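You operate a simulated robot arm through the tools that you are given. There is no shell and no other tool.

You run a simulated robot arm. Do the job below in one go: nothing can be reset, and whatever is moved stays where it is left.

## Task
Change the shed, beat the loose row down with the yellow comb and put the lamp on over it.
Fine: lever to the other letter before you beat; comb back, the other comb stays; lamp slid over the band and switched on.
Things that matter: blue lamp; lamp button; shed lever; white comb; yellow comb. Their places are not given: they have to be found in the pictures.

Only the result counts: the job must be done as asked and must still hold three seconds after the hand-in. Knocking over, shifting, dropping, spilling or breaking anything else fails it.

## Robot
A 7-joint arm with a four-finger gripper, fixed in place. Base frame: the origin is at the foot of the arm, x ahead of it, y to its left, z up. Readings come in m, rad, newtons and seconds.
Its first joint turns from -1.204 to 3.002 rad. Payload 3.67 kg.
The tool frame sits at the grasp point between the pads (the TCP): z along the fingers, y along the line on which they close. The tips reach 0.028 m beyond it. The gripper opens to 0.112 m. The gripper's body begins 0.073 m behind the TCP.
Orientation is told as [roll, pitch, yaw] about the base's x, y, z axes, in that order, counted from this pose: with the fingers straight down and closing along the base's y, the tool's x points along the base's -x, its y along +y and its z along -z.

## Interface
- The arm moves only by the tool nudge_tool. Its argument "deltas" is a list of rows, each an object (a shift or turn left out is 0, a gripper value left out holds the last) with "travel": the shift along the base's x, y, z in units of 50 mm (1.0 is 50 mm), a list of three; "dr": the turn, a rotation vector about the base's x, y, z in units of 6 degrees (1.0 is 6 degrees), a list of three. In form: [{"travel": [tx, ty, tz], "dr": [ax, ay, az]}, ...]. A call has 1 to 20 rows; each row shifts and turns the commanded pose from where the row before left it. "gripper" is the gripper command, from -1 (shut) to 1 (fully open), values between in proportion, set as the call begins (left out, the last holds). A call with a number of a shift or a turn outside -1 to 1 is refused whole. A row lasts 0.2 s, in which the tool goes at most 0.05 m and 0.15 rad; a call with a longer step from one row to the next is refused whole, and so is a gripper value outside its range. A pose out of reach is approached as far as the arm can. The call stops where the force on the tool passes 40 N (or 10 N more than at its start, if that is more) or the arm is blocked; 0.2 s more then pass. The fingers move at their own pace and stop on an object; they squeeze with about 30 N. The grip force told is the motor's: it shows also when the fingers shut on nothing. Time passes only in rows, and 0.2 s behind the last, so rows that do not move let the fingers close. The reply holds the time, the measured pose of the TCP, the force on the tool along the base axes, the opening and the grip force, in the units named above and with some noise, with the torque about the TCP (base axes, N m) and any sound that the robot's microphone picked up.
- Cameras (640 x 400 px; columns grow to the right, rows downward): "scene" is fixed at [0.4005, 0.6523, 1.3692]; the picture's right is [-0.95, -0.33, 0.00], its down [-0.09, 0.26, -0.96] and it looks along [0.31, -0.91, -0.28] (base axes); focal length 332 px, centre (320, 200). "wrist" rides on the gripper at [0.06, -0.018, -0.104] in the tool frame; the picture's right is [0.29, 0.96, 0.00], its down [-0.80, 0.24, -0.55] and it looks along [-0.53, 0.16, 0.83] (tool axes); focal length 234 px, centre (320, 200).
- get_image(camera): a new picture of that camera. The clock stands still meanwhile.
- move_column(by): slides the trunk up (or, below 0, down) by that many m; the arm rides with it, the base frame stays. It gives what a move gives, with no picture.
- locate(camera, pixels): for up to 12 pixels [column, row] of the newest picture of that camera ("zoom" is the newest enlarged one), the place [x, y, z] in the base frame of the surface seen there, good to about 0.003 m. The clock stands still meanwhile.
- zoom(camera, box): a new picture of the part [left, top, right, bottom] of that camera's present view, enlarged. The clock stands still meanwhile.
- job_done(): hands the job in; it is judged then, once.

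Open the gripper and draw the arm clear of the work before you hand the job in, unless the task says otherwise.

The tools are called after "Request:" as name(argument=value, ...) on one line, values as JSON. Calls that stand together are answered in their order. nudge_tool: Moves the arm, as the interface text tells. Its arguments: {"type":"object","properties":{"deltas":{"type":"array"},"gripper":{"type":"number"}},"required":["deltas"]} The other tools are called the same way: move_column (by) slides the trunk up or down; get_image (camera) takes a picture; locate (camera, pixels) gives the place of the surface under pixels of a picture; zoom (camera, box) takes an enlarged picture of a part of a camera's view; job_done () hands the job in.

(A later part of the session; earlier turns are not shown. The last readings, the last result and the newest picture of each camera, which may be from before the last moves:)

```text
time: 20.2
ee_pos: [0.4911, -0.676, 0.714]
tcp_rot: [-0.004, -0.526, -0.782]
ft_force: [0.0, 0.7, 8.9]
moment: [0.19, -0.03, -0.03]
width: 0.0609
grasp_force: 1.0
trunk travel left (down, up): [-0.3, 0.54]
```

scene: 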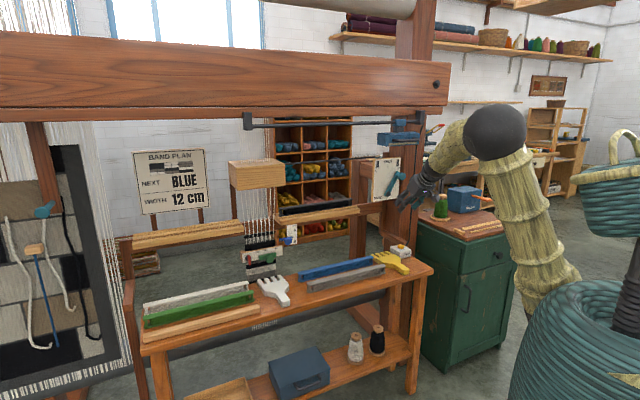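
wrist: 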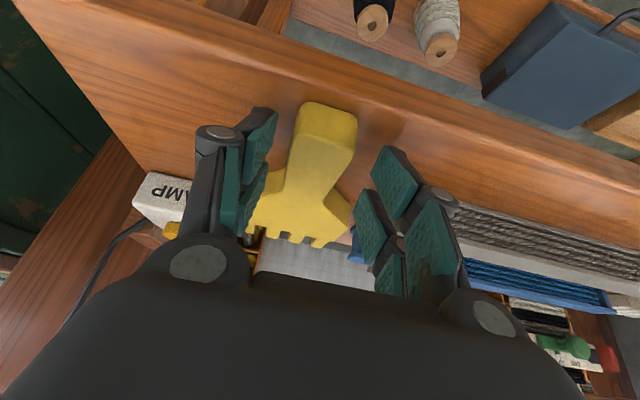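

Contact at z=0.714: the lower prongs just touched the bench (8.9 N). I raise 3 mm and reduce the tilt by 6° so both prongs of each finger get onto the handle, then close.

Request:
nudge_tool(deltas=[{"travel": [0, 0, 0.12]}, {"travel": [0, 0, 0], "dr": [0.707, 0.707, 0]}, {"travel": [0, 0, -0.02]}])

```text
time: 21.0
ee_pos: [0.49, -0.6749, 0.718]
tcp_rot: [-0.005, -0.42, -0.782]
ft_force: [0.5, 0.2, -0.3]
moment: [-0.03, 0.01, -0.01]
width: 0.06
grasp_force: 0.1
trunk travel left (down, up): [-0.3, 0.54]
```

Free of contact at z=0.718, centred on the handle. I close the gripper.

Request:
nudge_tool(deltas=[{"travel": [0, 0, -0.02]}, {}, {}], gripper=-1)

Request:
zoom(camera="scene", box=[365, 225, 425, 285])

Request:
get_image(camera="wrist")

```text
time: 21.8
ee_pos: [0.4907, -0.6756, 0.7169]
tcp_rot: [-0.002, -0.423, -0.782]
ft_force: [0.1, -3.7, 5.8]
moment: [-0.16, 0.25, 0.09]
width: 0.0316
grasp_force: 30.0
trunk travel left (down, up): [-0.3, 0.54]
```

```text
6.67 times, centred on (395, 255) of scene
```

zoom: 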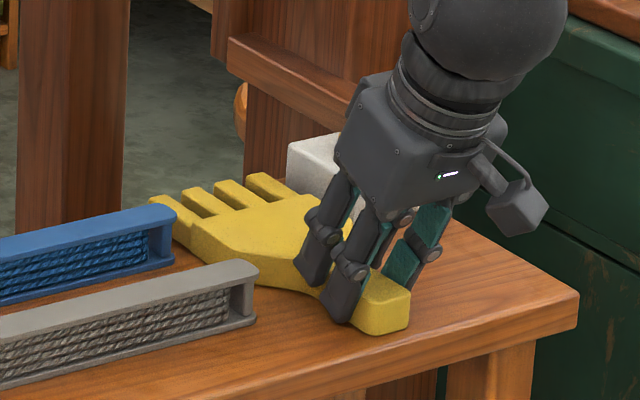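

```text
taken
```

wrist: 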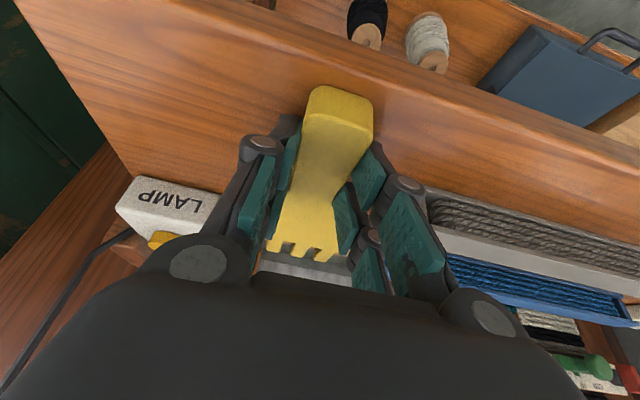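

The comb is gripped (width 0.0316 m, 30 N). I lift it 4 cm straight up and look for slipping.

Request:
nudge_tool(deltas=[{"travel": [0, 0, 0.1]}, {"travel": [0, 0, 0.2]}, {"travel": [0, 0, 0.3]}, {"travel": [0, 0, 0.3]}])

Request:
zoom(camera="scene", box=[355, 205, 435, 285])

Request:
get_image(camera="wrist")

```text
time: 22.8
ee_pos: [0.4892, -0.6741, 0.7615]
tcp_rot: [-0.004, -0.421, -0.78]
ft_force: [0.1, -0.3, -1.2]
moment: [0.11, 0.07, 0.03]
width: 0.0316
grasp_force: 29.9
trunk travel left (down, up): [-0.3, 0.54]
```

```text
5.00 times, centred on (395, 245) of scene
```

zoom: 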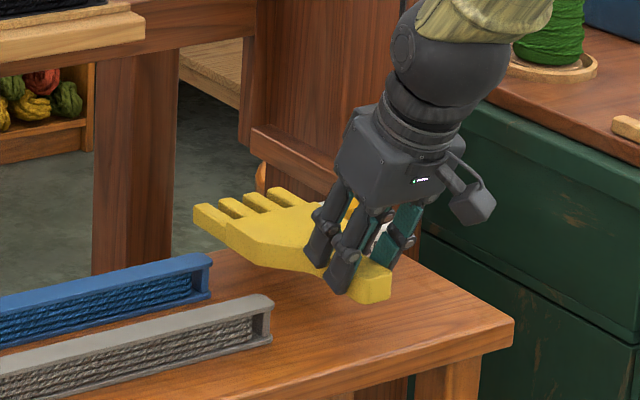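

```text
taken
```

wrist: 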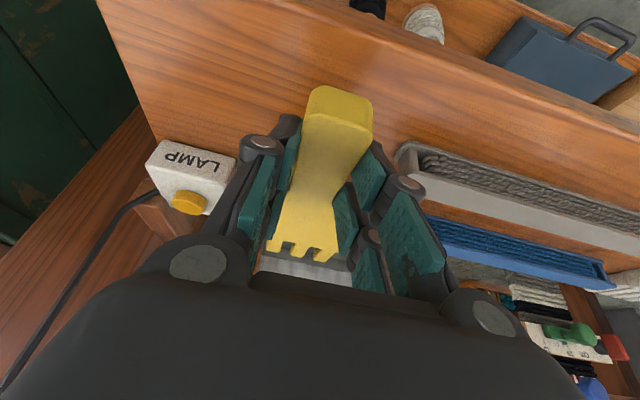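

The comb is held firmly and level. I lift to z≈0.90 and pull back slightly before traversing left toward the band.

Request:
nudge_tool(deltas=[{"travel": [-0.1, 0.1, 0.5]}, {"travel": [-0.11, 0.11, 0.8]}, {"travel": [-0.11, 0.11, 0.9]}, {"travel": [0, 0, 0.65]}])

```text
time: 23.8
ee_pos: [0.4736, -0.6572, 0.904]
tcp_rot: [-0.003, -0.419, -0.782]
ft_force: [0.3, 0.8, -0.3]
moment: [0.11, 0.08, -0.02]
width: 0.0317
grasp_force: 30.3
trunk travel left (down, up): [-0.3, 0.54]
```

Comb is up at tool z=0.904 with the grip steady. I traverse left along the loom for the first half.

Request:
nudge_tool(deltas=[{"travel": [0.35, 0.35, 0]}, {"travel": [0.55, 0.55, 0]}, {"travel": [0.55, 0.55, 0]}, {"travel": [0.55, 0.55, 0]}, {"travel": [0.55, 0.55, 0]}, {"travel": [0.55, 0.55, 0]}, {"travel": [0.35, 0.35, 0]}])

Request:
get_image(camera="scene")

```text
time: 25.4
ee_pos: [0.6466, -0.4872, 0.9043]
tcp_rot: [-0.002, -0.42, -0.782]
ft_force: [0.6, -0.1, -1.4]
moment: [0.12, 0.1, -0.02]
width: 0.0319
grasp_force: 29.8
trunk travel left (down, up): [-0.3, 0.54]
```

```text
taken
```

scene: 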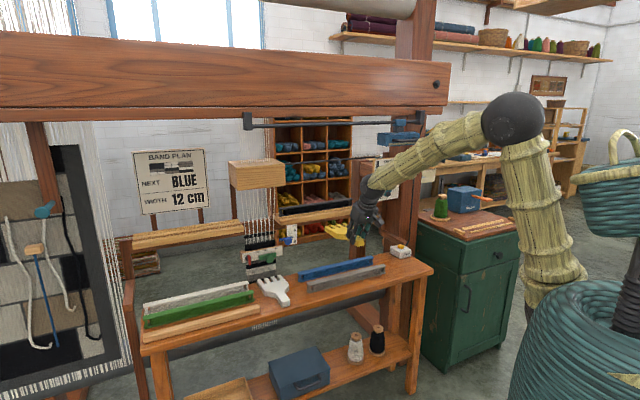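

All clear; the comb hangs level at s≈-0.11. I continue the traverse to the band's centre line (s≈-0.408).

Request:
nudge_tool(deltas=[{"travel": [0.4, 0.4, 0]}, {"travel": [0.55, 0.55, 0]}, {"travel": [0.55, 0.55, 0]}, {"travel": [0.55, 0.55, 0]}, {"travel": [0.55, 0.55, 0]}, {"travel": [0.55, 0.55, 0]}, {"travel": [0.55, 0.55, 0]}, {"travel": [0.4, 0.4, 0]}, {"travel": [0.08, 0.08, 0]}])

Request:
get_image(camera="scene")

Request:
get_image(camera="wrist")

Request:
zoom(camera="scene", box=[220, 180, 320, 290])

```text
time: 27.4
ee_pos: [0.8557, -0.2883, 0.9114]
tcp_rot: [0.024, -0.412, -0.802]
ft_force: [0.1, 0.1, -2.5]
moment: [0.09, 0.06, 0.0]
width: 0.0315
grasp_force: 30.9
trunk travel left (down, up): [-0.3, 0.54]
```

```text
taken
```

scene: 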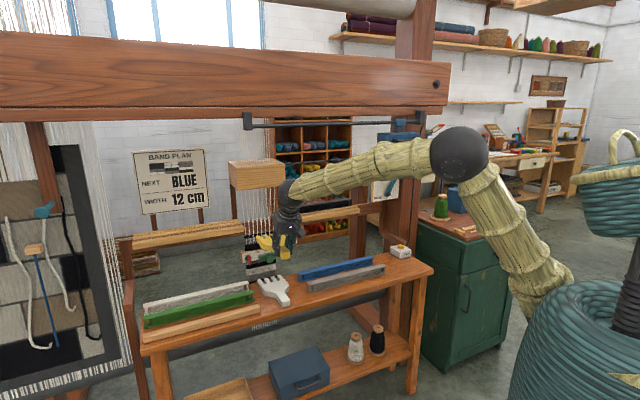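

```text
taken
```

wrist: 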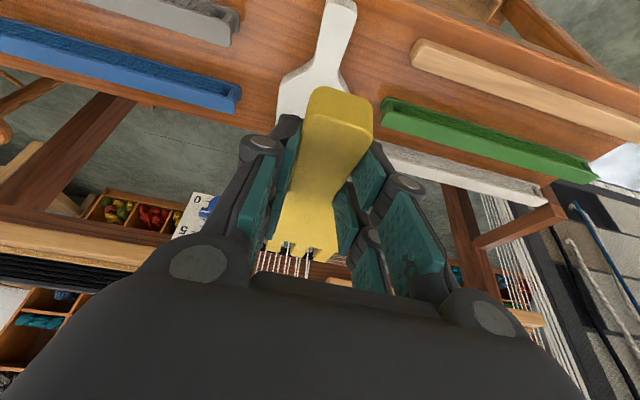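

```text
3.64 times, centred on (270, 235) of scene
```

zoom: 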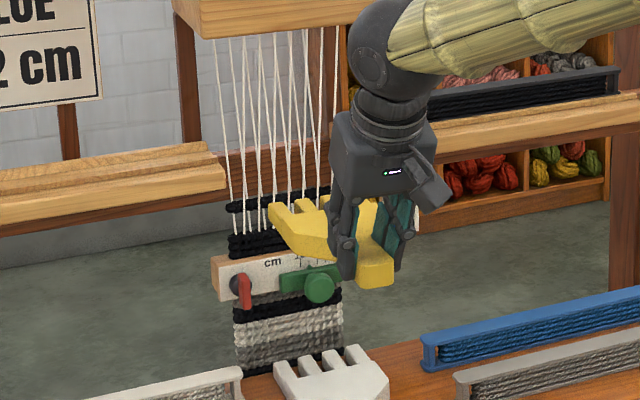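

The pose is 1 cm off the command in y and 7 mm in z. I hold a moment and re-read to see whether it was lag or a limit.

Request:
nudge_tool(deltas=[{}, {}])

```text
time: 28.0
ee_pos: [0.8556, -0.2893, 0.9076]
tcp_rot: [0.02, -0.411, -0.803]
ft_force: [-0.9, -0.6, -2.4]
moment: [0.1, 0.08, 0.02]
width: 0.0317
grasp_force: 29.9
trunk travel left (down, up): [-0.3, 0.54]
```

The offset persists, so a joint limit is probably near here. I move a little outward toward the warp (3 cm) and see whether the tracking improves.

Request:
nudge_tool(deltas=[{"travel": [0.2, -0.2, 0]}, {"travel": [0.2, -0.2, 0]}, {}])

Request:
get_image(camera="wrist")

Request:
zoom(camera="scene", box=[220, 180, 320, 290])

```text
time: 28.8
ee_pos: [0.8767, -0.2981, 0.9028]
tcp_rot: [-0.004, -0.42, -0.779]
ft_force: [-0.1, -1.2, -1.6]
moment: [0.05, 0.09, 0.0]
width: 0.0318
grasp_force: 29.3
trunk travel left (down, up): [-0.3, 0.54]
```

```text
taken
```

wrist: 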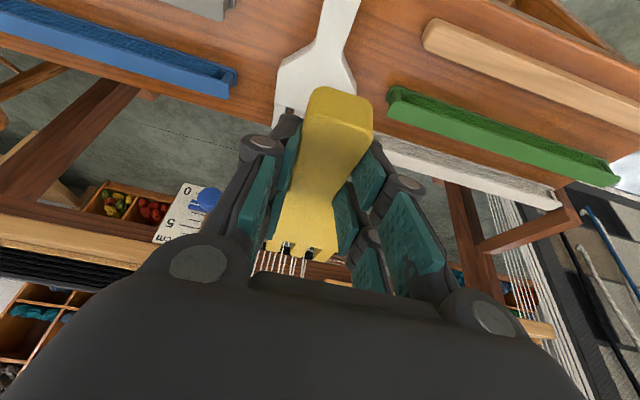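

```text
3.64 times, centred on (270, 235) of scene
```

zoom: 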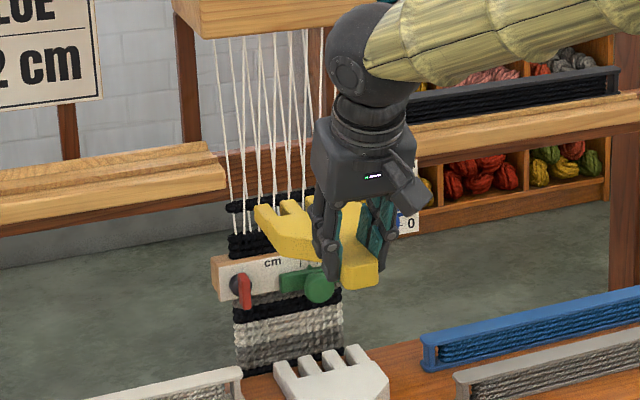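

Tracking is good again (s≈-0.409, n≈-0.831, z≈0.903). I measure comb tips versus the loose row in this enlarged view.

Request:
locate(camera="zoom", pixels=[[262, 212], [290, 205], [300, 235], [265, 222], [236, 207], [305, 190], [240, 245], [365, 265], [345, 285], [300, 250], [280, 240], [408, 220]])

```text
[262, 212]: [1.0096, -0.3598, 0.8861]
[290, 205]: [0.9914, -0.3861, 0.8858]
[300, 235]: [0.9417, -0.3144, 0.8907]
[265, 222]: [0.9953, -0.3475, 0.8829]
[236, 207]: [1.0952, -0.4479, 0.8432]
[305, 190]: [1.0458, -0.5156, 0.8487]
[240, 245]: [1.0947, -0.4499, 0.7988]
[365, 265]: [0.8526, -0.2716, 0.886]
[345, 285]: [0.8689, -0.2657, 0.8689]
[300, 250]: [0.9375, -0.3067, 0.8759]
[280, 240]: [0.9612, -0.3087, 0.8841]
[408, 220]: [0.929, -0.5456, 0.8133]
```

The comb is level (top z≈0.886, bottom ≈0.866) and 14 mm above the loose row's top. I advance toward the warp in steps.

Request:
nudge_tool(deltas=[{"travel": [0.31, -0.31, 0]}, {"travel": [0.31, -0.31, 0]}, {"travel": [0.31, -0.31, 0]}, {"travel": [0.31, -0.31, 0]}])

Request:
get_image(camera="wrist")

Request:
zoom(camera="scene", box=[220, 180, 320, 290])

```text
time: 29.8
ee_pos: [0.9395, -0.3602, 0.9027]
tcp_rot: [-0.003, -0.419, -0.782]
ft_force: [0.0, -0.7, -2.2]
moment: [0.06, 0.07, 0.03]
width: 0.0317
grasp_force: 30.2
trunk travel left (down, up): [-0.3, 0.54]
```

```text
taken
```

wrist: 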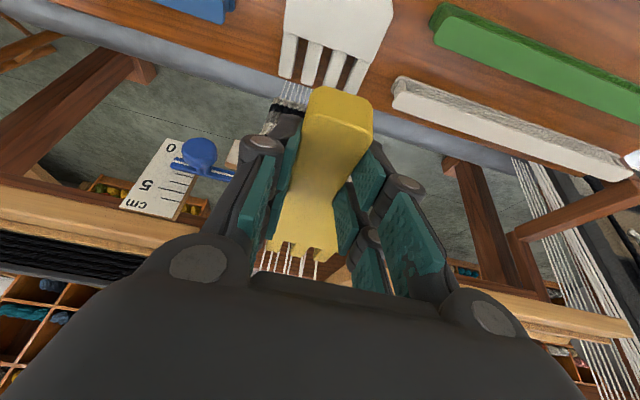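

```text
3.64 times, centred on (270, 235) of scene
```

zoom: 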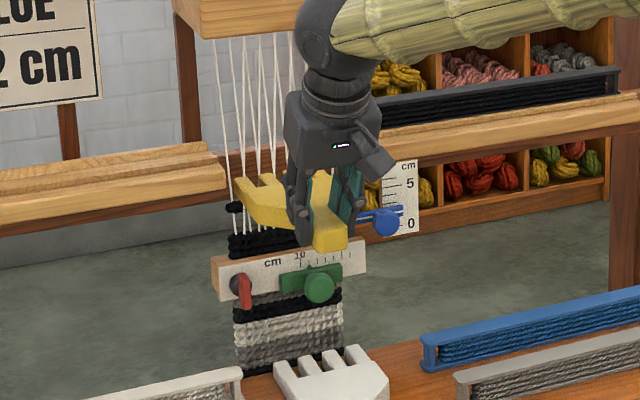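

No contact yet; tips are at n≈-1.071, just before the threads. I continue 4.4 cm so the teeth pass into the warp over the row.

Request:
nudge_tool(deltas=[{"travel": [0.2, -0.2, 0]}, {"travel": [0.2, -0.2, 0]}, {"travel": [0.2, -0.2, 0]}])

Request:
get_image(camera="wrist")

Request:
zoom(camera="scene", box=[220, 180, 320, 290])

```text
time: 30.6
ee_pos: [0.9689, -0.3909, 0.902]
tcp_rot: [-0.003, -0.42, -0.78]
ft_force: [-0.1, -0.2, -1.6]
moment: [0.08, 0.08, 0.04]
width: 0.0319
grasp_force: 29.9
trunk travel left (down, up): [-0.3, 0.54]
```

```text
taken
```

wrist: 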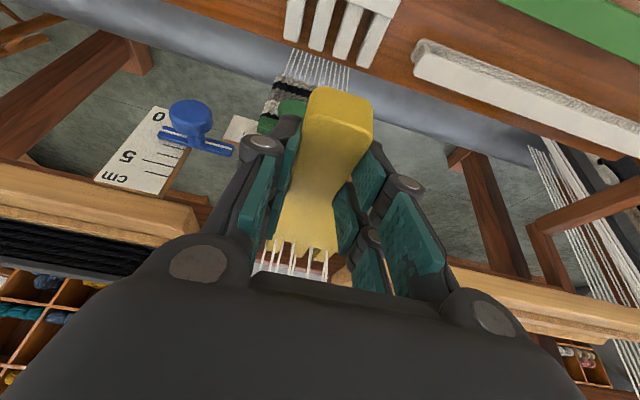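

```text
3.64 times, centred on (270, 235) of scene
```

zoom: 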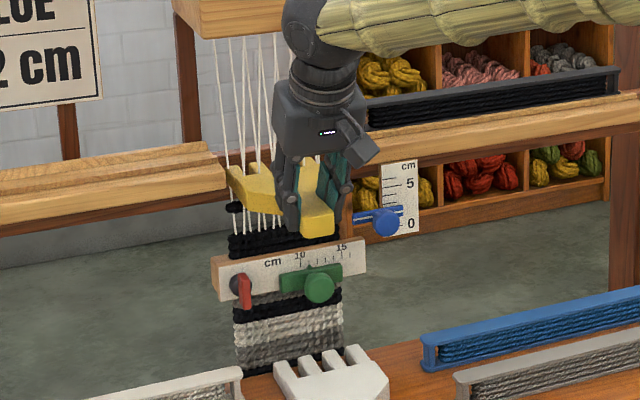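

Teeth are now through the warp (tips n≈-1.114) above the loose row, with no contact. I press down in small steps to beat the row onto the fell.

Request:
nudge_tool(deltas=[{"travel": [0, 0, -0.16]}, {"travel": [0, 0, -0.16]}, {"travel": [0, 0, -0.16]}, {"travel": [0, 0, -0.16]}])

Request:
zoom(camera="scene", box=[220, 180, 320, 290])

Request:
get_image(camera="wrist")

```text
time: 31.6
ee_pos: [0.9692, -0.389, 0.8707]
tcp_rot: [-0.002, -0.42, -0.781]
ft_force: [0.0, 0.0, -1.4]
moment: [0.07, 0.12, 0.06]
width: 0.032
grasp_force: 30.3
trunk travel left (down, up): [-0.3, 0.54]
```

```text
3.64 times, centred on (270, 235) of scene
```

zoom: 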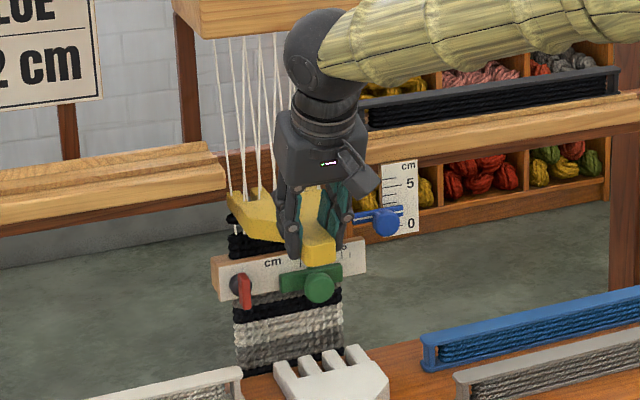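

```text
taken
```

wrist: 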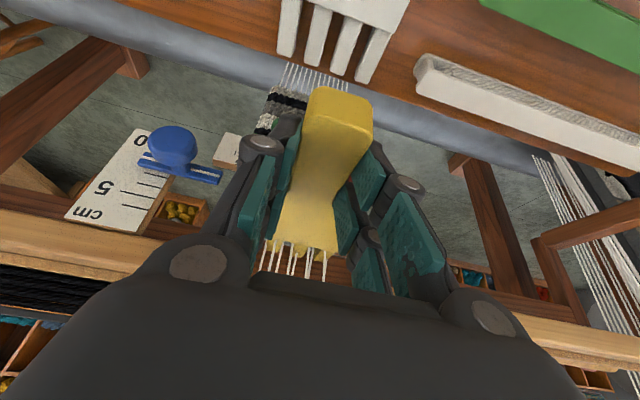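

Comb bottom is now ≈0.833 with little force. I zoom closely to see whether the row is moving down with the teeth.

Request:
zoom(camera="scene", box=[240, 215, 290, 265])

Request:
locate(camera="zoom", pixels=[[110, 130], [90, 165], [90, 150], [160, 170], [110, 200], [110, 225], [180, 190], [85, 130], [200, 170], [250, 205]])

```text
8.00 times, centred on (265, 240) of scene
```

zoom: 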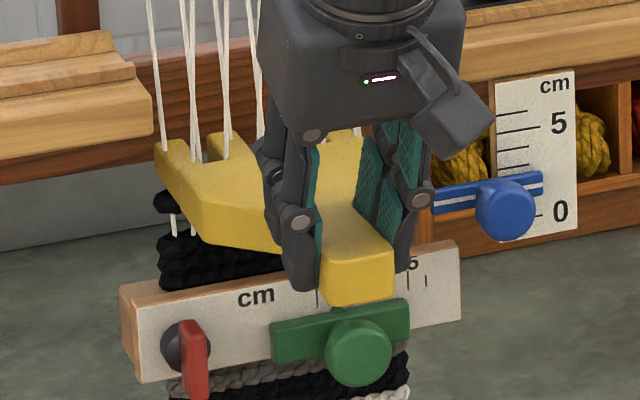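

```text
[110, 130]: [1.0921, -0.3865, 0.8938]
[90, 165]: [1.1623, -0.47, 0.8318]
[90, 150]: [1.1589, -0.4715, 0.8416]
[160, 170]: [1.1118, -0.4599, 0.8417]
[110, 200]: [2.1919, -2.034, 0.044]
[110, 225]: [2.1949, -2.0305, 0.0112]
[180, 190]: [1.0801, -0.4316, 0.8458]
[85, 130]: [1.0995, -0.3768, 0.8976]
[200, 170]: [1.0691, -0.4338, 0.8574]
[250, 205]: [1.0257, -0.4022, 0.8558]
```

Request:
locate(camera="zoom", pixels=[[163, 202], [180, 205], [165, 195], [170, 245], [200, 245], [190, 212], [160, 150], [215, 140]])

```text
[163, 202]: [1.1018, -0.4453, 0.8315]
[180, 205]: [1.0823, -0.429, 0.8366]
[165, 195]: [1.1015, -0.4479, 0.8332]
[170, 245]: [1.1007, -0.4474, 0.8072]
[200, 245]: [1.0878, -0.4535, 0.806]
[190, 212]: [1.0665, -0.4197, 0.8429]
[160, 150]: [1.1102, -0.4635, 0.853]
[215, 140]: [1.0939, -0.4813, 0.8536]
```

The row's end has dropped from z≈0.846 to ≈0.832, so the comb is pushing it. I continue pressing in small steps until it seats and force builds.

Request:
nudge_tool(deltas=[{"travel": [0, 0, -0.1]}, {"travel": [0, 0, -0.1]}])

Request:
zoom(camera="scene", box=[240, 215, 290, 265])

Request:
locate(camera="zoom", pixels=[[163, 217], [180, 222], [170, 250], [165, 210], [160, 165], [215, 155], [220, 240], [350, 250]])

```text
time: 32.2
ee_pos: [0.9679, -0.3896, 0.8613]
tcp_rot: [-0.004, -0.422, -0.78]
ft_force: [-1.1, -0.6, -1.4]
moment: [0.07, 0.04, 0.03]
width: 0.0318
grasp_force: 29.6
trunk travel left (down, up): [-0.3, 0.54]
```

```text
8.00 times, centred on (265, 240) of scene
```

zoom: 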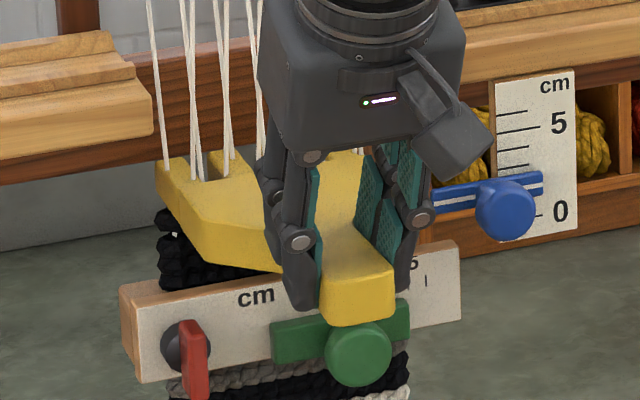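

```text
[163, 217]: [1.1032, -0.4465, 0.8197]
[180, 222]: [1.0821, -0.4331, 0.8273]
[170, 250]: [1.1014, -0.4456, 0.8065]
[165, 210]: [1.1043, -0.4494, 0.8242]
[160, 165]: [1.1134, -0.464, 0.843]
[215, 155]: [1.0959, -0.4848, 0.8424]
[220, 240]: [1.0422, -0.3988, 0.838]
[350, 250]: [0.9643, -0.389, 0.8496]
```

The row is almost on the fell (z≈0.822). I keep pressing gently to seat it.

Request:
nudge_tool(deltas=[{"travel": [0, 0, -0.06]}, {"travel": [0, 0, -0.06]}])

Request:
zoom(camera="scene", box=[240, 215, 290, 265])

Request:
locate(camera="zoom", pixels=[[163, 220], [165, 230], [170, 250], [165, 210], [160, 170], [215, 160], [160, 180], [350, 250]])

```text
time: 32.8
ee_pos: [0.9689, -0.3887, 0.856]
tcp_rot: [-0.002, -0.422, -0.781]
ft_force: [1.3, 0.2, 0.3]
moment: [-0.24, -0.12, 0.07]
width: 0.0318
grasp_force: 30.2
trunk travel left (down, up): [-0.3, 0.54]
```

```text
8.00 times, centred on (265, 240) of scene
```

zoom: 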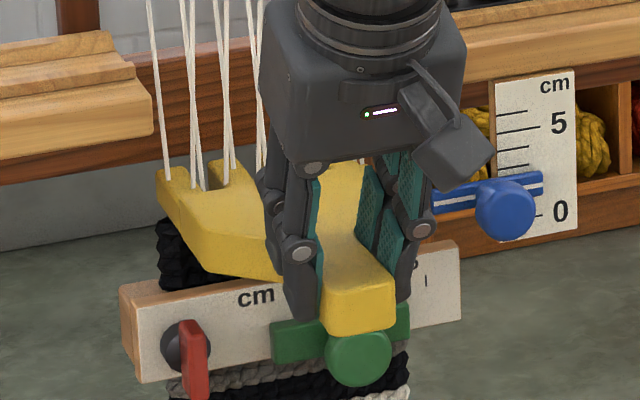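

```text
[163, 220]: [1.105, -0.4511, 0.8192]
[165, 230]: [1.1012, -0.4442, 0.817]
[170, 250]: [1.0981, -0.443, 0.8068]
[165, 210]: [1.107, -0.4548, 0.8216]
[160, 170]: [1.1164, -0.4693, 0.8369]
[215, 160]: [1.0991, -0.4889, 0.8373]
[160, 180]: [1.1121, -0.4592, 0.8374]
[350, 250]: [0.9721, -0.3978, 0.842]
```

Contact moment has appeared and the gap between row and fell looks closed. I press a few millimetres more for a firm beat.

Request:
nudge_tool(deltas=[{"travel": [0, 0, -0.06]}, {"travel": [0, 0, -0.02]}, {}])

Request:
zoom(camera="scene", box=[240, 215, 290, 265])

```text
time: 33.6
ee_pos: [0.9692, -0.3896, 0.8533]
tcp_rot: [-0.003, -0.424, -0.781]
ft_force: [2.6, 0.6, 7.1]
moment: [-0.76, -0.8, 0.26]
width: 0.0317
grasp_force: 30.1
trunk travel left (down, up): [-0.3, 0.54]
```

```text
8.00 times, centred on (265, 240) of scene
```

zoom: 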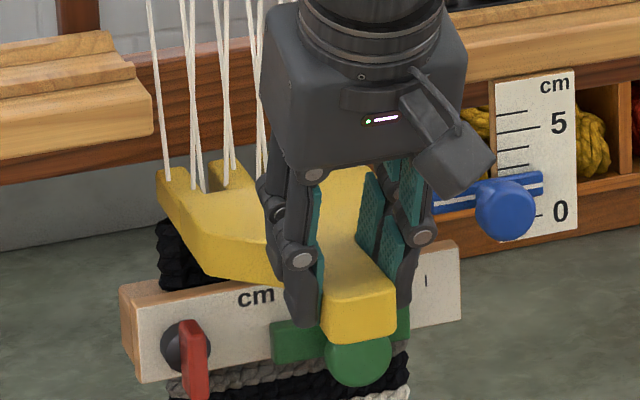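

8.5 N on the teeth: the row is firmly seated. I raise the comb back up and then withdraw it from the warp.

Request:
nudge_tool(deltas=[{"travel": [0, 0, 0.15]}, {"travel": [0, 0, 0.3]}, {"travel": [0, 0, 0.3]}, {"travel": [0, 0, 0.25]}])

Request:
zoom(camera="scene", box=[220, 180, 320, 290])

```text
time: 34.6
ee_pos: [0.9677, -0.3886, 0.9015]
tcp_rot: [-0.005, -0.419, -0.781]
ft_force: [-0.2, -0.4, -0.7]
moment: [0.08, 0.1, -0.02]
width: 0.0314
grasp_force: 29.6
trunk travel left (down, up): [-0.3, 0.54]
```

```text
3.64 times, centred on (270, 235) of scene
```

zoom: 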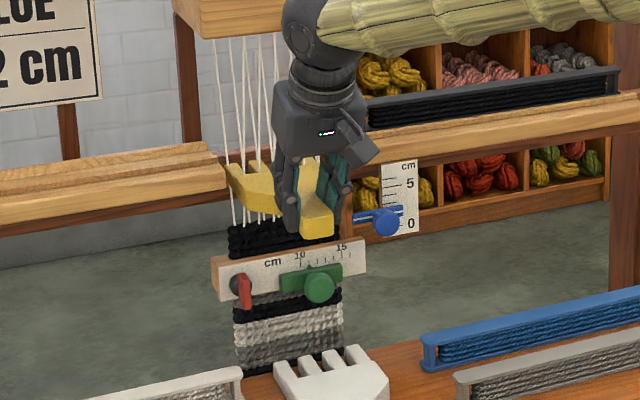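

The loose row now sits on the fell (no gap at (285,240)). I withdraw the comb straight out toward the robot.

Request:
nudge_tool(deltas=[{"travel": [-0.2, 0.2, 0]}, {"travel": [-0.35, 0.35, 0]}, {"travel": [-0.35, 0.35, 0]}, {"travel": [-0.35, 0.35, 0]}, {"travel": [-0.35, 0.35, 0]}, {"travel": [-0.25, 0.25, 0]}])

Request:
zoom(camera="scene", box=[220, 180, 320, 290])

```text
time: 36.0
ee_pos: [0.8757, -0.2977, 0.9028]
tcp_rot: [-0.001, -0.422, -0.782]
ft_force: [0.6, -0.5, -0.5]
moment: [0.05, 0.07, -0.05]
width: 0.0318
grasp_force: 30.0
trunk travel left (down, up): [-0.3, 0.54]
```

```text
3.64 times, centred on (270, 235) of scene
```

zoom: 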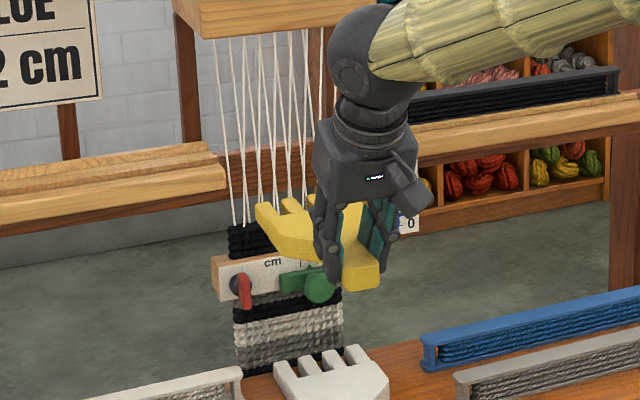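

The band now shows the row beaten in. I check that the comb has not slipped in the grip, comparing with the earlier measurements.

Request:
locate(camera="zoom", pixels=[[262, 212], [290, 205], [300, 235], [365, 265], [345, 285], [280, 240], [240, 235], [290, 245]])

```text
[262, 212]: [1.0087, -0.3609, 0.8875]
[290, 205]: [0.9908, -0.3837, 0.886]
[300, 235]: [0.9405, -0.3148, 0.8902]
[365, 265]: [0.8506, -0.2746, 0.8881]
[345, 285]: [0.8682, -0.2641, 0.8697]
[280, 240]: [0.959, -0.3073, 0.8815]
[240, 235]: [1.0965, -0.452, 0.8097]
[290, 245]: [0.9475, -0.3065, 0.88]
```

No slip: the comb sits exactly as before in the grip. I carry it back along the loom to above its place on the bench.

Request:
nudge_tool(deltas=[{"travel": [-0.35, -0.35, 0]}, {"travel": [-0.55, -0.55, 0]}, {"travel": [-0.574, -0.514, 0]}, {"travel": [-0.574, -0.514, 0]}, {"travel": [-0.574, -0.514, 0]}, {"travel": [-0.574, -0.514, 0]}, {"travel": [-0.574, -0.514, 0]}])

```text
time: 37.6
ee_pos: [0.6882, -0.4705, 0.9019]
tcp_rot: [-0.002, -0.42, -0.78]
ft_force: [0.2, 0.1, -1.5]
moment: [0.1, 0.11, 0.0]
width: 0.0317
grasp_force: 30.0
trunk travel left (down, up): [-0.3, 0.54]
```

Halfway back and steady. I continue to the spot above the comb's original place.

Request:
nudge_tool(deltas=[{"travel": [-0.55, -0.48, 0]}, {"travel": [-0.6, -0.52, 0]}, {"travel": [-0.6, -0.52, 0]}, {"travel": [-0.6, -0.52, 0]}, {"travel": [-0.6, -0.52, 0]}, {"travel": [-0.55, -0.48, 0]}, {"travel": [-0.45, -0.4, 0]}, {"travel": [-0.34, -0.294, 0]}, {}])

Request:
get_image(camera="scene")

```text
time: 39.6
ee_pos: [0.4731, -0.6573, 0.9018]
tcp_rot: [-0.002, -0.421, -0.783]
ft_force: [-0.1, -1.1, -0.9]
moment: [0.08, 0.09, 0.02]
width: 0.0316
grasp_force: 30.3
trunk travel left (down, up): [-0.3, 0.54]
```

```text
taken
```

scene: 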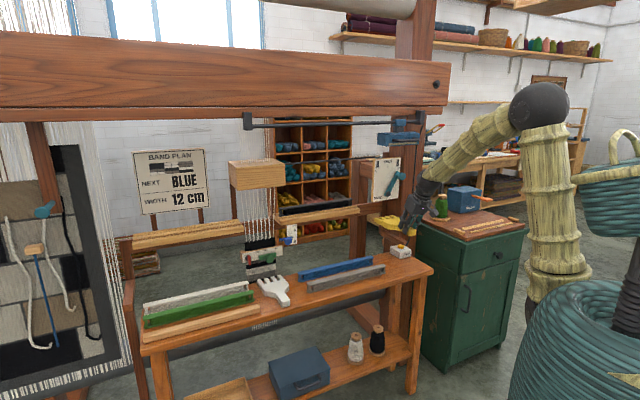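

The tool is back above the comb's place. I lower it along the reverse of the lift path to 4 cm above the bench.

Request:
nudge_tool(deltas=[{"travel": [0, 0, -0.6]}, {"travel": [0.11, -0.11, -0.8]}, {"travel": [0.11, -0.11, -0.8]}, {"travel": [0.11, -0.12, -0.6]}, {}])

Request:
zoom(camera="scene", box=[355, 205, 435, 285])

```text
time: 40.8
ee_pos: [0.4902, -0.6751, 0.7617]
tcp_rot: [-0.002, -0.421, -0.78]
ft_force: [1.2, 0.4, -1.7]
moment: [0.1, 0.08, -0.03]
width: 0.0319
grasp_force: 30.5
trunk travel left (down, up): [-0.3, 0.54]
```

```text
5.00 times, centred on (395, 245) of scene
```

zoom: 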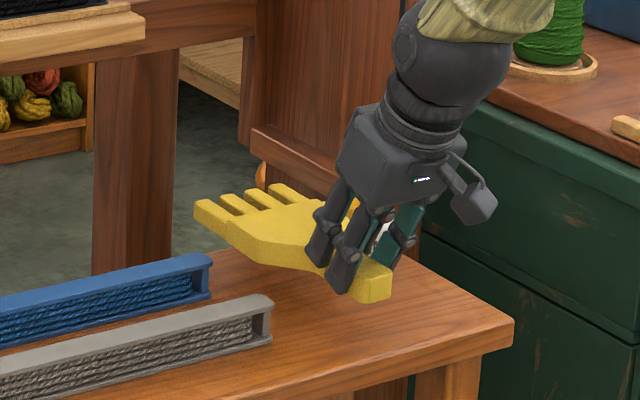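

Same picture as during the lift. I lower the last 4 cm gently onto the bench.

Request:
nudge_tool(deltas=[{"travel": [0, 0, -0.3]}, {"travel": [0, 0, -0.3]}, {"travel": [0, 0, -0.18]}, {"travel": [0, 0, -0.06]}, {}])

```text
time: 42.0
ee_pos: [0.4887, -0.6754, 0.7195]
tcp_rot: [-0.001, -0.422, -0.783]
ft_force: [-0.1, 0.6, -1.2]
moment: [0.09, 0.09, -0.01]
width: 0.0319
grasp_force: 30.0
trunk travel left (down, up): [-0.3, 0.54]
```

Request:
nudge_tool(deltas=[{"travel": [0, 0, -0.03]}, {"travel": [0, 0, -0.02]}, {}])

```text
time: 42.8
ee_pos: [0.489, -0.6742, 0.7174]
tcp_rot: [-0.002, -0.421, -0.78]
ft_force: [0.0, -0.4, -0.9]
moment: [0.12, 0.15, -0.01]
width: 0.0318
grasp_force: 30.1
trunk travel left (down, up): [-0.3, 0.54]
```

Still no bench contact at z=0.7174. I lower another 1.5 mm to let the comb touch.

Request:
nudge_tool(deltas=[{"travel": [0, 0, -0.03]}, {}])

```text
time: 43.4
ee_pos: [0.4893, -0.6746, 0.718]
tcp_rot: [-0.003, -0.422, -0.781]
ft_force: [-0.1, -0.8, 13.2]
moment: [0.39, 0.46, 0.07]
width: 0.0318
grasp_force: 29.6
trunk travel left (down, up): [-0.3, 0.54]
```

The comb/fingers are on the bench (13 N). I ease up 1 mm and open the gripper to 6 cm.

Request:
nudge_tool(deltas=[{"travel": [0, 0, 0.025]}, {}])

Request:
nudge_tool(deltas=[{}, {}, {}], gripper=0.07)

Request:
get_image(camera="wrist")

Request:
zoom(camera="scene", box=[365, 225, 425, 285])

```text
time: 44.0
ee_pos: [0.4892, -0.6744, 0.718]
tcp_rot: [-0.001, -0.421, -0.782]
ft_force: [0.4, -3.0, 6.6]
moment: [0.17, 0.28, 0.08]
width: 0.0315
grasp_force: 30.1
trunk travel left (down, up): [-0.3, 0.54]
```

```text
time: 44.8
ee_pos: [0.4889, -0.6753, 0.7165]
tcp_rot: [0.0, -0.42, -0.782]
ft_force: [-1.1, 0.2, -0.8]
moment: [-0.02, -0.01, 0.01]
width: 0.06
grasp_force: 0.0
trunk travel left (down, up): [-0.3, 0.54]
```

```text
taken
```

wrist: 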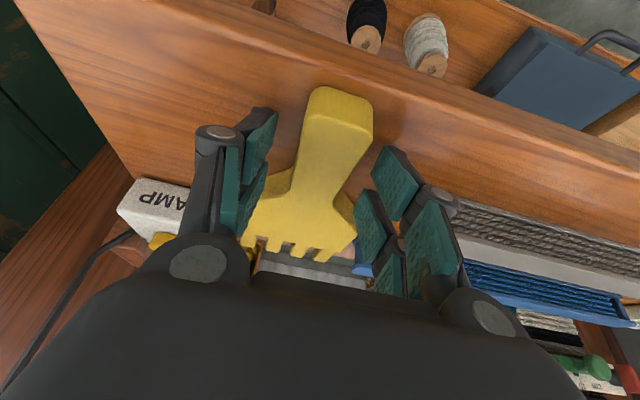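

```text
6.67 times, centred on (395, 255) of scene
```

zoom: 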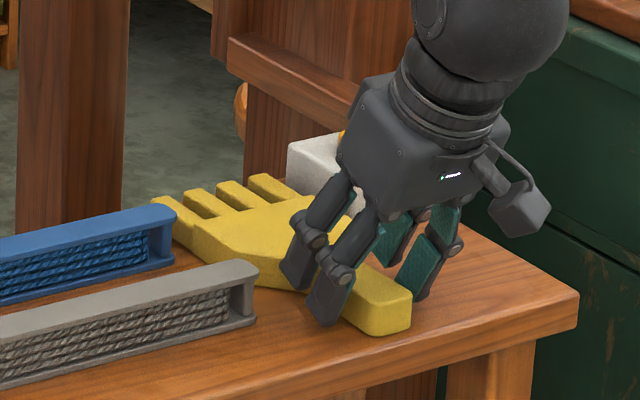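

The comb is released in its original place, and the fingers are clear on both sides. I lift straight up.

Request:
nudge_tool(deltas=[{"travel": [0, 0, 0.2]}, {"travel": [0, 0, 0.5]}, {"travel": [0, 0, 0.7]}, {"travel": [-0.2, 0.2, 0.7]}, {"travel": [-0.3, 0.3, 0.3]}, {"travel": [-0.3, 0.3, 0.2]}, {"travel": [-0.3, 0.3, 0]}])

Request:
get_image(camera="scene")

Request:
zoom(camera="scene", box=[365, 225, 425, 285])

```text
time: 46.4
ee_pos: [0.4341, -0.6198, 0.8474]
tcp_rot: [0.0, -0.42, -0.782]
ft_force: [-0.8, 0.3, -0.7]
moment: [0.01, 0.01, -0.01]
width: 0.0603
grasp_force: 0.1
trunk travel left (down, up): [-0.3, 0.54]
```

```text
taken
```

scene: 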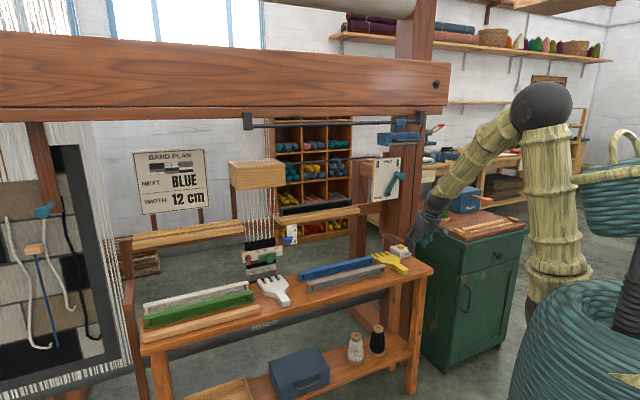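

```text
6.67 times, centred on (395, 255) of scene
```

zoom: 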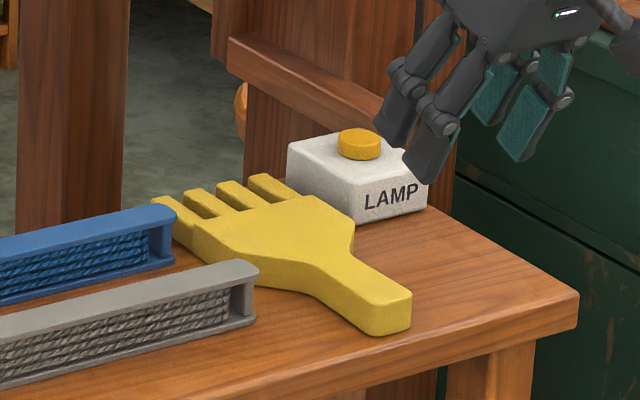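

The comb is back as it was, next to the button box. I now raise the trunk 0.35 m to bring the tool to lamp height, in front of the lamp, and close the fingers for pushing.

Request:
move_column(by=0.35)

Request:
nudge_tool(deltas=[{}, {}, {}], gripper=-1)

Request:
get_image(camera="scene")

Request:
get_image(camera="wrist")

```text
time: 49.8
ee_pos: [0.4337, -0.6199, 1.1964]
tcp_rot: [-0.001, -0.42, -0.783]
ft_force: [-0.3, 0.0, 0.3]
moment: [0.01, -0.04, 0.0]
width: 0.06
grasp_force: 0.0
trunk travel left (down, up): [-0.65, 0.19]
```

```text
time: 50.6
ee_pos: [0.4335, -0.6195, 1.1974]
tcp_rot: [-0.002, -0.422, -0.783]
ft_force: [0.0, -0.8, 0.3]
moment: [0.0, 0.03, 0.02]
width: 0.0
grasp_force: 29.7
trunk travel left (down, up): [-0.65, 0.19]
```

```text
taken
```

scene: 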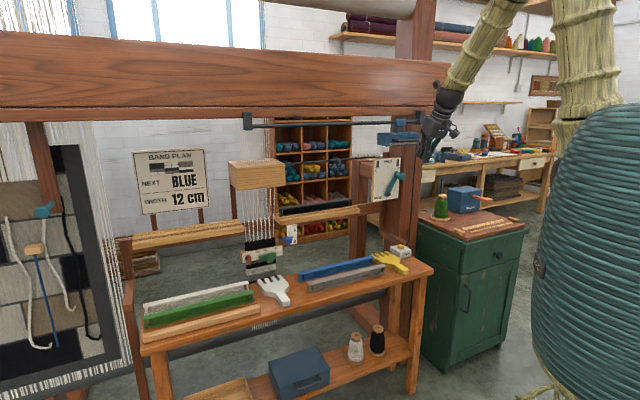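

```text
taken
```

wrist: 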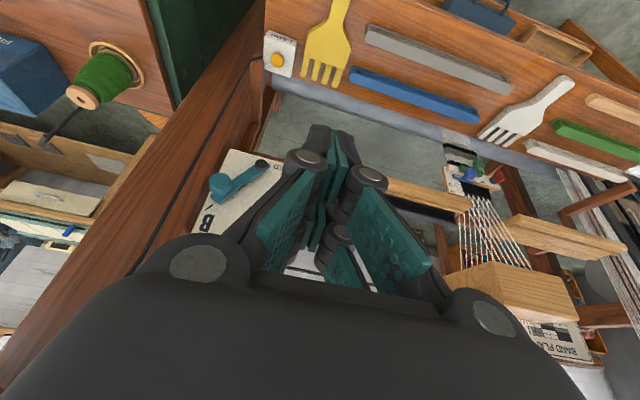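

I shift right along the loom to clear the lamp's right end, and raise to lamp-handle height.

Request:
nudge_tool(deltas=[{"travel": [-0.45, -0.45, 0.25]}, {"travel": [-0.45, -0.45, 0.25]}, {"travel": [-0.45, -0.45, 0.25]}, {"travel": [-0.45, -0.45, 0.25]}])

Request:
zoom(camera="scene", box=[360, 80, 460, 180])

```text
time: 51.6
ee_pos: [0.3426, -0.7109, 1.2473]
tcp_rot: [-0.002, -0.422, -0.781]
ft_force: [-0.3, 0.3, -0.4]
moment: [0.02, -0.04, 0.02]
width: 0.0001
grasp_force: 29.9
trunk travel left (down, up): [-0.65, 0.19]
```

```text
4.00 times, centred on (410, 130) of scene
```

zoom: 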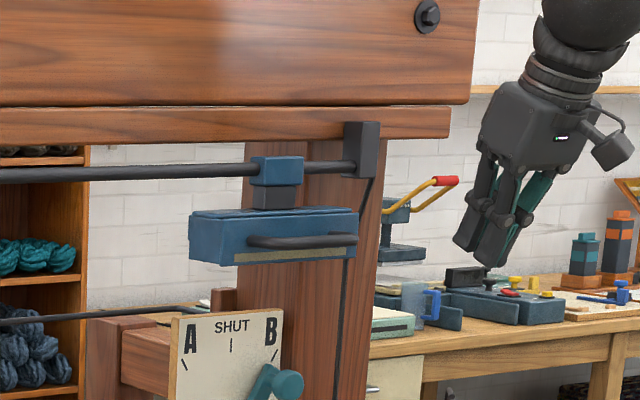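

The arm reached s≈0.26, n≈-0.745 without trouble. I measure the lamp's handle end and body end from this view.

Request:
locate(camera="zoom", pixels=[[352, 238], [340, 241], [300, 243], [255, 241], [350, 225], [355, 215], [345, 252], [220, 235], [195, 225], [240, 262], [275, 170], [360, 165]])

```text
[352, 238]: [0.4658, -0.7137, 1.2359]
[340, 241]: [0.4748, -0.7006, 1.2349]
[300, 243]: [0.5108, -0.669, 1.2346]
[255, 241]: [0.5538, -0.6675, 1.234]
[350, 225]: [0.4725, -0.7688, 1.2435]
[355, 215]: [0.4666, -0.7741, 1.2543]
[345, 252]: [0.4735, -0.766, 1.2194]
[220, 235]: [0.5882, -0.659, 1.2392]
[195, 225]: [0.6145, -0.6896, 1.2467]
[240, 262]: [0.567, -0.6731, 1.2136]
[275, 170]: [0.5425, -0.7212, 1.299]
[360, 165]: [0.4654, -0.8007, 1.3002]
```

Lamp body spans s≈0.05–0.215 (centre ≈0.13), with the handle's right end at s≈0.178, n≈-0.834, z≈1.235. I move the closed fingers forward to the right of the handle's end.

Request:
nudge_tool(deltas=[{"travel": [0.4, -0.4, -0.03]}, {"travel": [0.4, -0.4, -0.03]}, {"travel": [0.4, -0.4, -0.03]}])

Request:
zoom(camera="scene", box=[360, 80, 460, 180])

Request:
get_image(camera="wrist")

```text
time: 52.4
ee_pos: [0.4042, -0.7717, 1.2414]
tcp_rot: [-0.002, -0.418, -0.781]
ft_force: [0.1, -0.3, 0.5]
moment: [-0.01, -0.01, -0.02]
width: 0.0
grasp_force: 30.0
trunk travel left (down, up): [-0.65, 0.19]
```

```text
4.00 times, centred on (410, 130) of scene
```

zoom: 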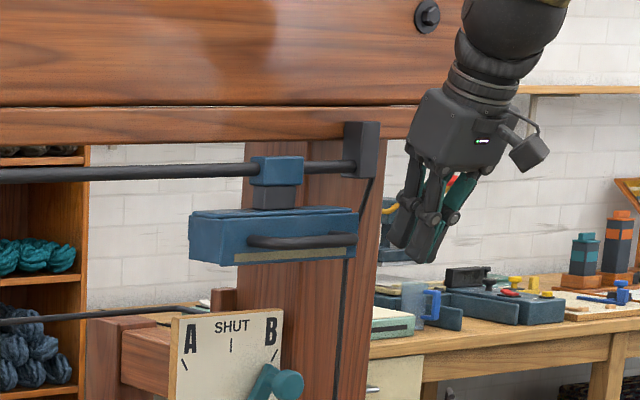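

```text
taken
```

wrist: 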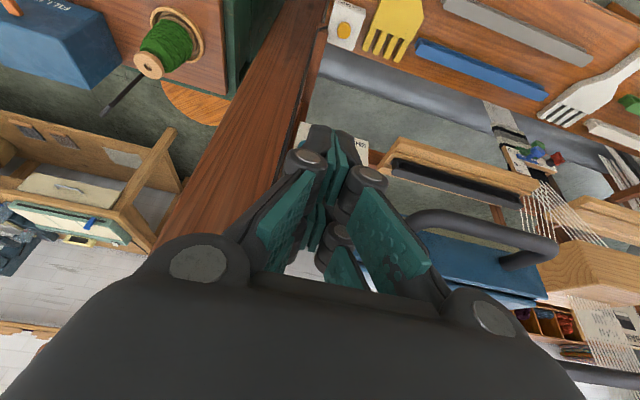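

The handle's right end shows at wrist pixel (415,220), just beside the finger. I measure it before pushing.

Request:
locate(camera="wrist", pixels=[[415, 218], [425, 215], [470, 222], [545, 243], [520, 260], [450, 250], [530, 290], [375, 175], [330, 140], [400, 230], [430, 270]])

```text
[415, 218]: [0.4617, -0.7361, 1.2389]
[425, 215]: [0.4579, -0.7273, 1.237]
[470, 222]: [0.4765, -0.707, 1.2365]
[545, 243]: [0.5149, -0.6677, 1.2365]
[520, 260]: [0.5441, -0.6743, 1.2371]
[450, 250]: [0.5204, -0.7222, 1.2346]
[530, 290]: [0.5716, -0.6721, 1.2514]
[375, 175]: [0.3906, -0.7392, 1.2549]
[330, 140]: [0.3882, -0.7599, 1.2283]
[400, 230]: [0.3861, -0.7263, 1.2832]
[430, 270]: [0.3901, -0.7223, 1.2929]
```

The handle's outer end is at s≈0.195 and the finger at s≈0.25. I move left to make contact and start sliding the lamp slowly.

Request:
nudge_tool(deltas=[{"travel": [0.28, 0.28, 0]}, {"travel": [0.28, 0.28, 0]}, {"travel": [0.28, 0.28, 0]}, {"travel": [0.28, 0.28, 0]}])

Request:
zoom(camera="scene", box=[340, 80, 440, 180])

Request:
get_image(camera="wrist")

```text
time: 53.4
ee_pos: [0.4596, -0.7126, 1.2427]
tcp_rot: [-0.002, -0.421, -0.782]
ft_force: [-0.3, -0.2, 0.2]
moment: [0.0, 0.01, -0.03]
width: 0.0
grasp_force: 29.4
trunk travel left (down, up): [-0.65, 0.19]
```

```text
4.00 times, centred on (390, 130) of scene
```

zoom: 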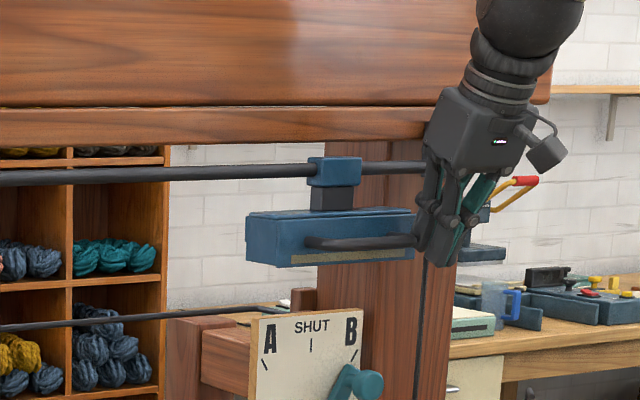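

```text
taken
```

wrist: 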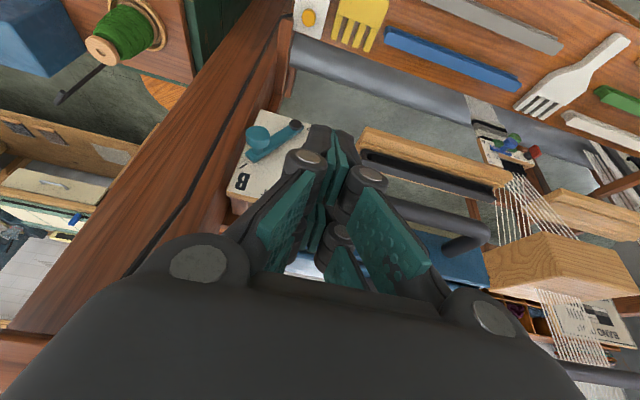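

The lamp has begun sliding (slider from about (357,170) to (335,172) in this zoom), with negligible force. I measure the lamp and continue pushing.

Request:
locate(camera="zoom", pixels=[[335, 172], [315, 172], [358, 172], [275, 240], [255, 262], [248, 225], [410, 225]])

Request:
nudge_tool(deltas=[{"travel": [0.42, 0.42, 0]}, {"travel": [0.42, 0.42, 0]}, {"travel": [0.42, 0.42, 0]}, {"travel": [0.42, 0.42, 0]}, {"travel": [0.42, 0.42, 0]}, {"travel": [0.28, 0.28, 0]}])

Request:
get_image(camera="scene")

```text
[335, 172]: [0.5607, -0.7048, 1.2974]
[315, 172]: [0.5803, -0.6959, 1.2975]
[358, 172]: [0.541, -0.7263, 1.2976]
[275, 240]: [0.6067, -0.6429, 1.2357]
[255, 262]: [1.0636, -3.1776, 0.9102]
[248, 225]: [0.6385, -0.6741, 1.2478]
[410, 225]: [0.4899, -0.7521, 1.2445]
```

```text
time: 54.8
ee_pos: [0.5786, -0.5948, 1.2418]
tcp_rot: [-0.002, -0.422, -0.783]
ft_force: [0.6, -0.3, 0.0]
moment: [0.0, 0.03, -0.05]
width: 0.0
grasp_force: 30.1
trunk travel left (down, up): [-0.65, 0.19]
```

```text
taken
```

scene: 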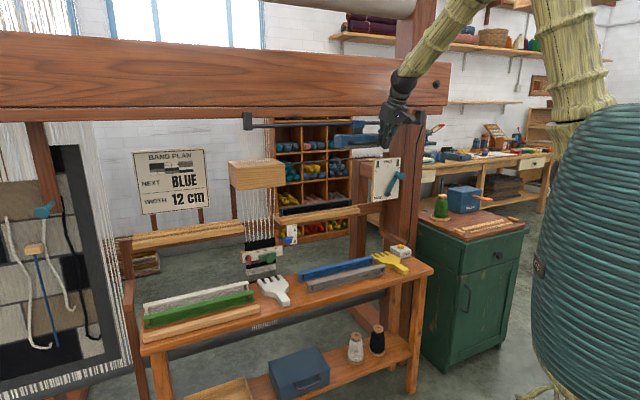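

The lamp is following: lamp centre ≈ tool s − 0.075, and the tool is at s≈0.012. I continue pushing left toward the band.

Request:
nudge_tool(deltas=[{"travel": [0.42, 0.42, 0]}, {"travel": [0.42, 0.42, 0]}, {"travel": [0.42, 0.42, 0]}, {"travel": [0.42, 0.42, 0]}, {"travel": [0.42, 0.42, 0]}, {"travel": [0.42, 0.42, 0]}, {"travel": [0.42, 0.42, 0]}])

Request:
zoom(camera="scene", box=[220, 80, 360, 200])

```text
time: 56.4
ee_pos: [0.7274, -0.446, 1.2425]
tcp_rot: [-0.003, -0.419, -0.779]
ft_force: [-0.5, -0.3, 0.0]
moment: [-0.01, 0.01, 0.01]
width: 0.0
grasp_force: 29.9
trunk travel left (down, up): [-0.65, 0.19]
```

```text
3.33 times, centred on (290, 140) of scene
```

zoom: 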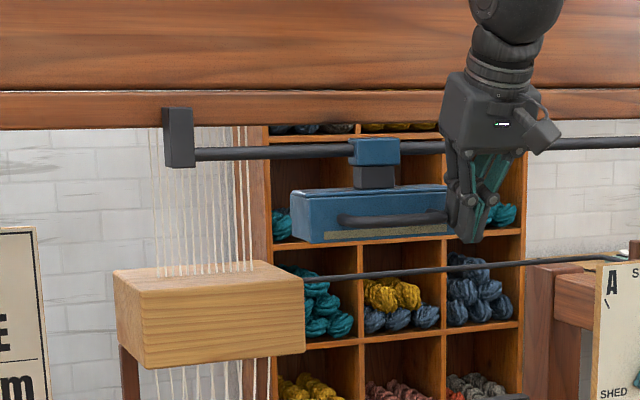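

The lamp centre is near s≈-0.274 and needs about 0.128 m more to be centred over the band (s≈-0.402). I continue, slowing toward the end.

Request:
nudge_tool(deltas=[{"travel": [0.35, 0.35, 0]}, {"travel": [0.35, 0.35, 0]}, {"travel": [0.35, 0.35, 0]}, {"travel": [0.25, 0.25, 0]}, {"travel": [0.2, 0.2, 0]}, {"travel": [0.12, 0.12, 0]}])

Request:
zoom(camera="scene", box=[220, 80, 360, 200])

Request:
locate(camera="zoom", pixels=[[170, 150], [240, 150], [260, 150], [285, 150], [205, 225], [195, 235], [250, 235], [345, 205], [350, 220], [280, 180], [180, 210], [330, 205]])

```text
time: 57.8
ee_pos: [0.8068, -0.3674, 1.2417]
tcp_rot: [-0.002, -0.42, -0.781]
ft_force: [0.5, 0.4, -0.4]
moment: [-0.03, -0.01, 0.02]
width: 0.0
grasp_force: 30.1
trunk travel left (down, up): [-0.65, 0.19]
```

```text
3.33 times, centred on (290, 140) of scene
```

zoom: 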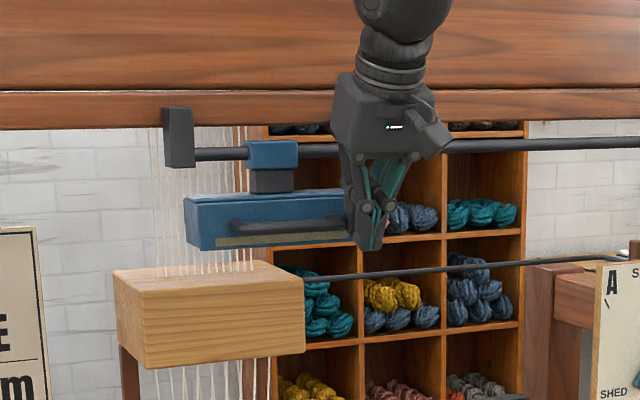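

```text
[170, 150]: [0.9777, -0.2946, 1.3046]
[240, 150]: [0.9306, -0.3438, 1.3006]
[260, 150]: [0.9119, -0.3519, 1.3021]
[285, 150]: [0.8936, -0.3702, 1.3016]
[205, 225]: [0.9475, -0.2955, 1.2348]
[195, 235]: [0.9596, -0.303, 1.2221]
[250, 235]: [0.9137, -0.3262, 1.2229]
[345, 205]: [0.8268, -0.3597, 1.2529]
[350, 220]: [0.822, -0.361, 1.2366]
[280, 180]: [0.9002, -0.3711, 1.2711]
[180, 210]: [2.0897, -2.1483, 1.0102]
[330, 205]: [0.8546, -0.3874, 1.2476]
```

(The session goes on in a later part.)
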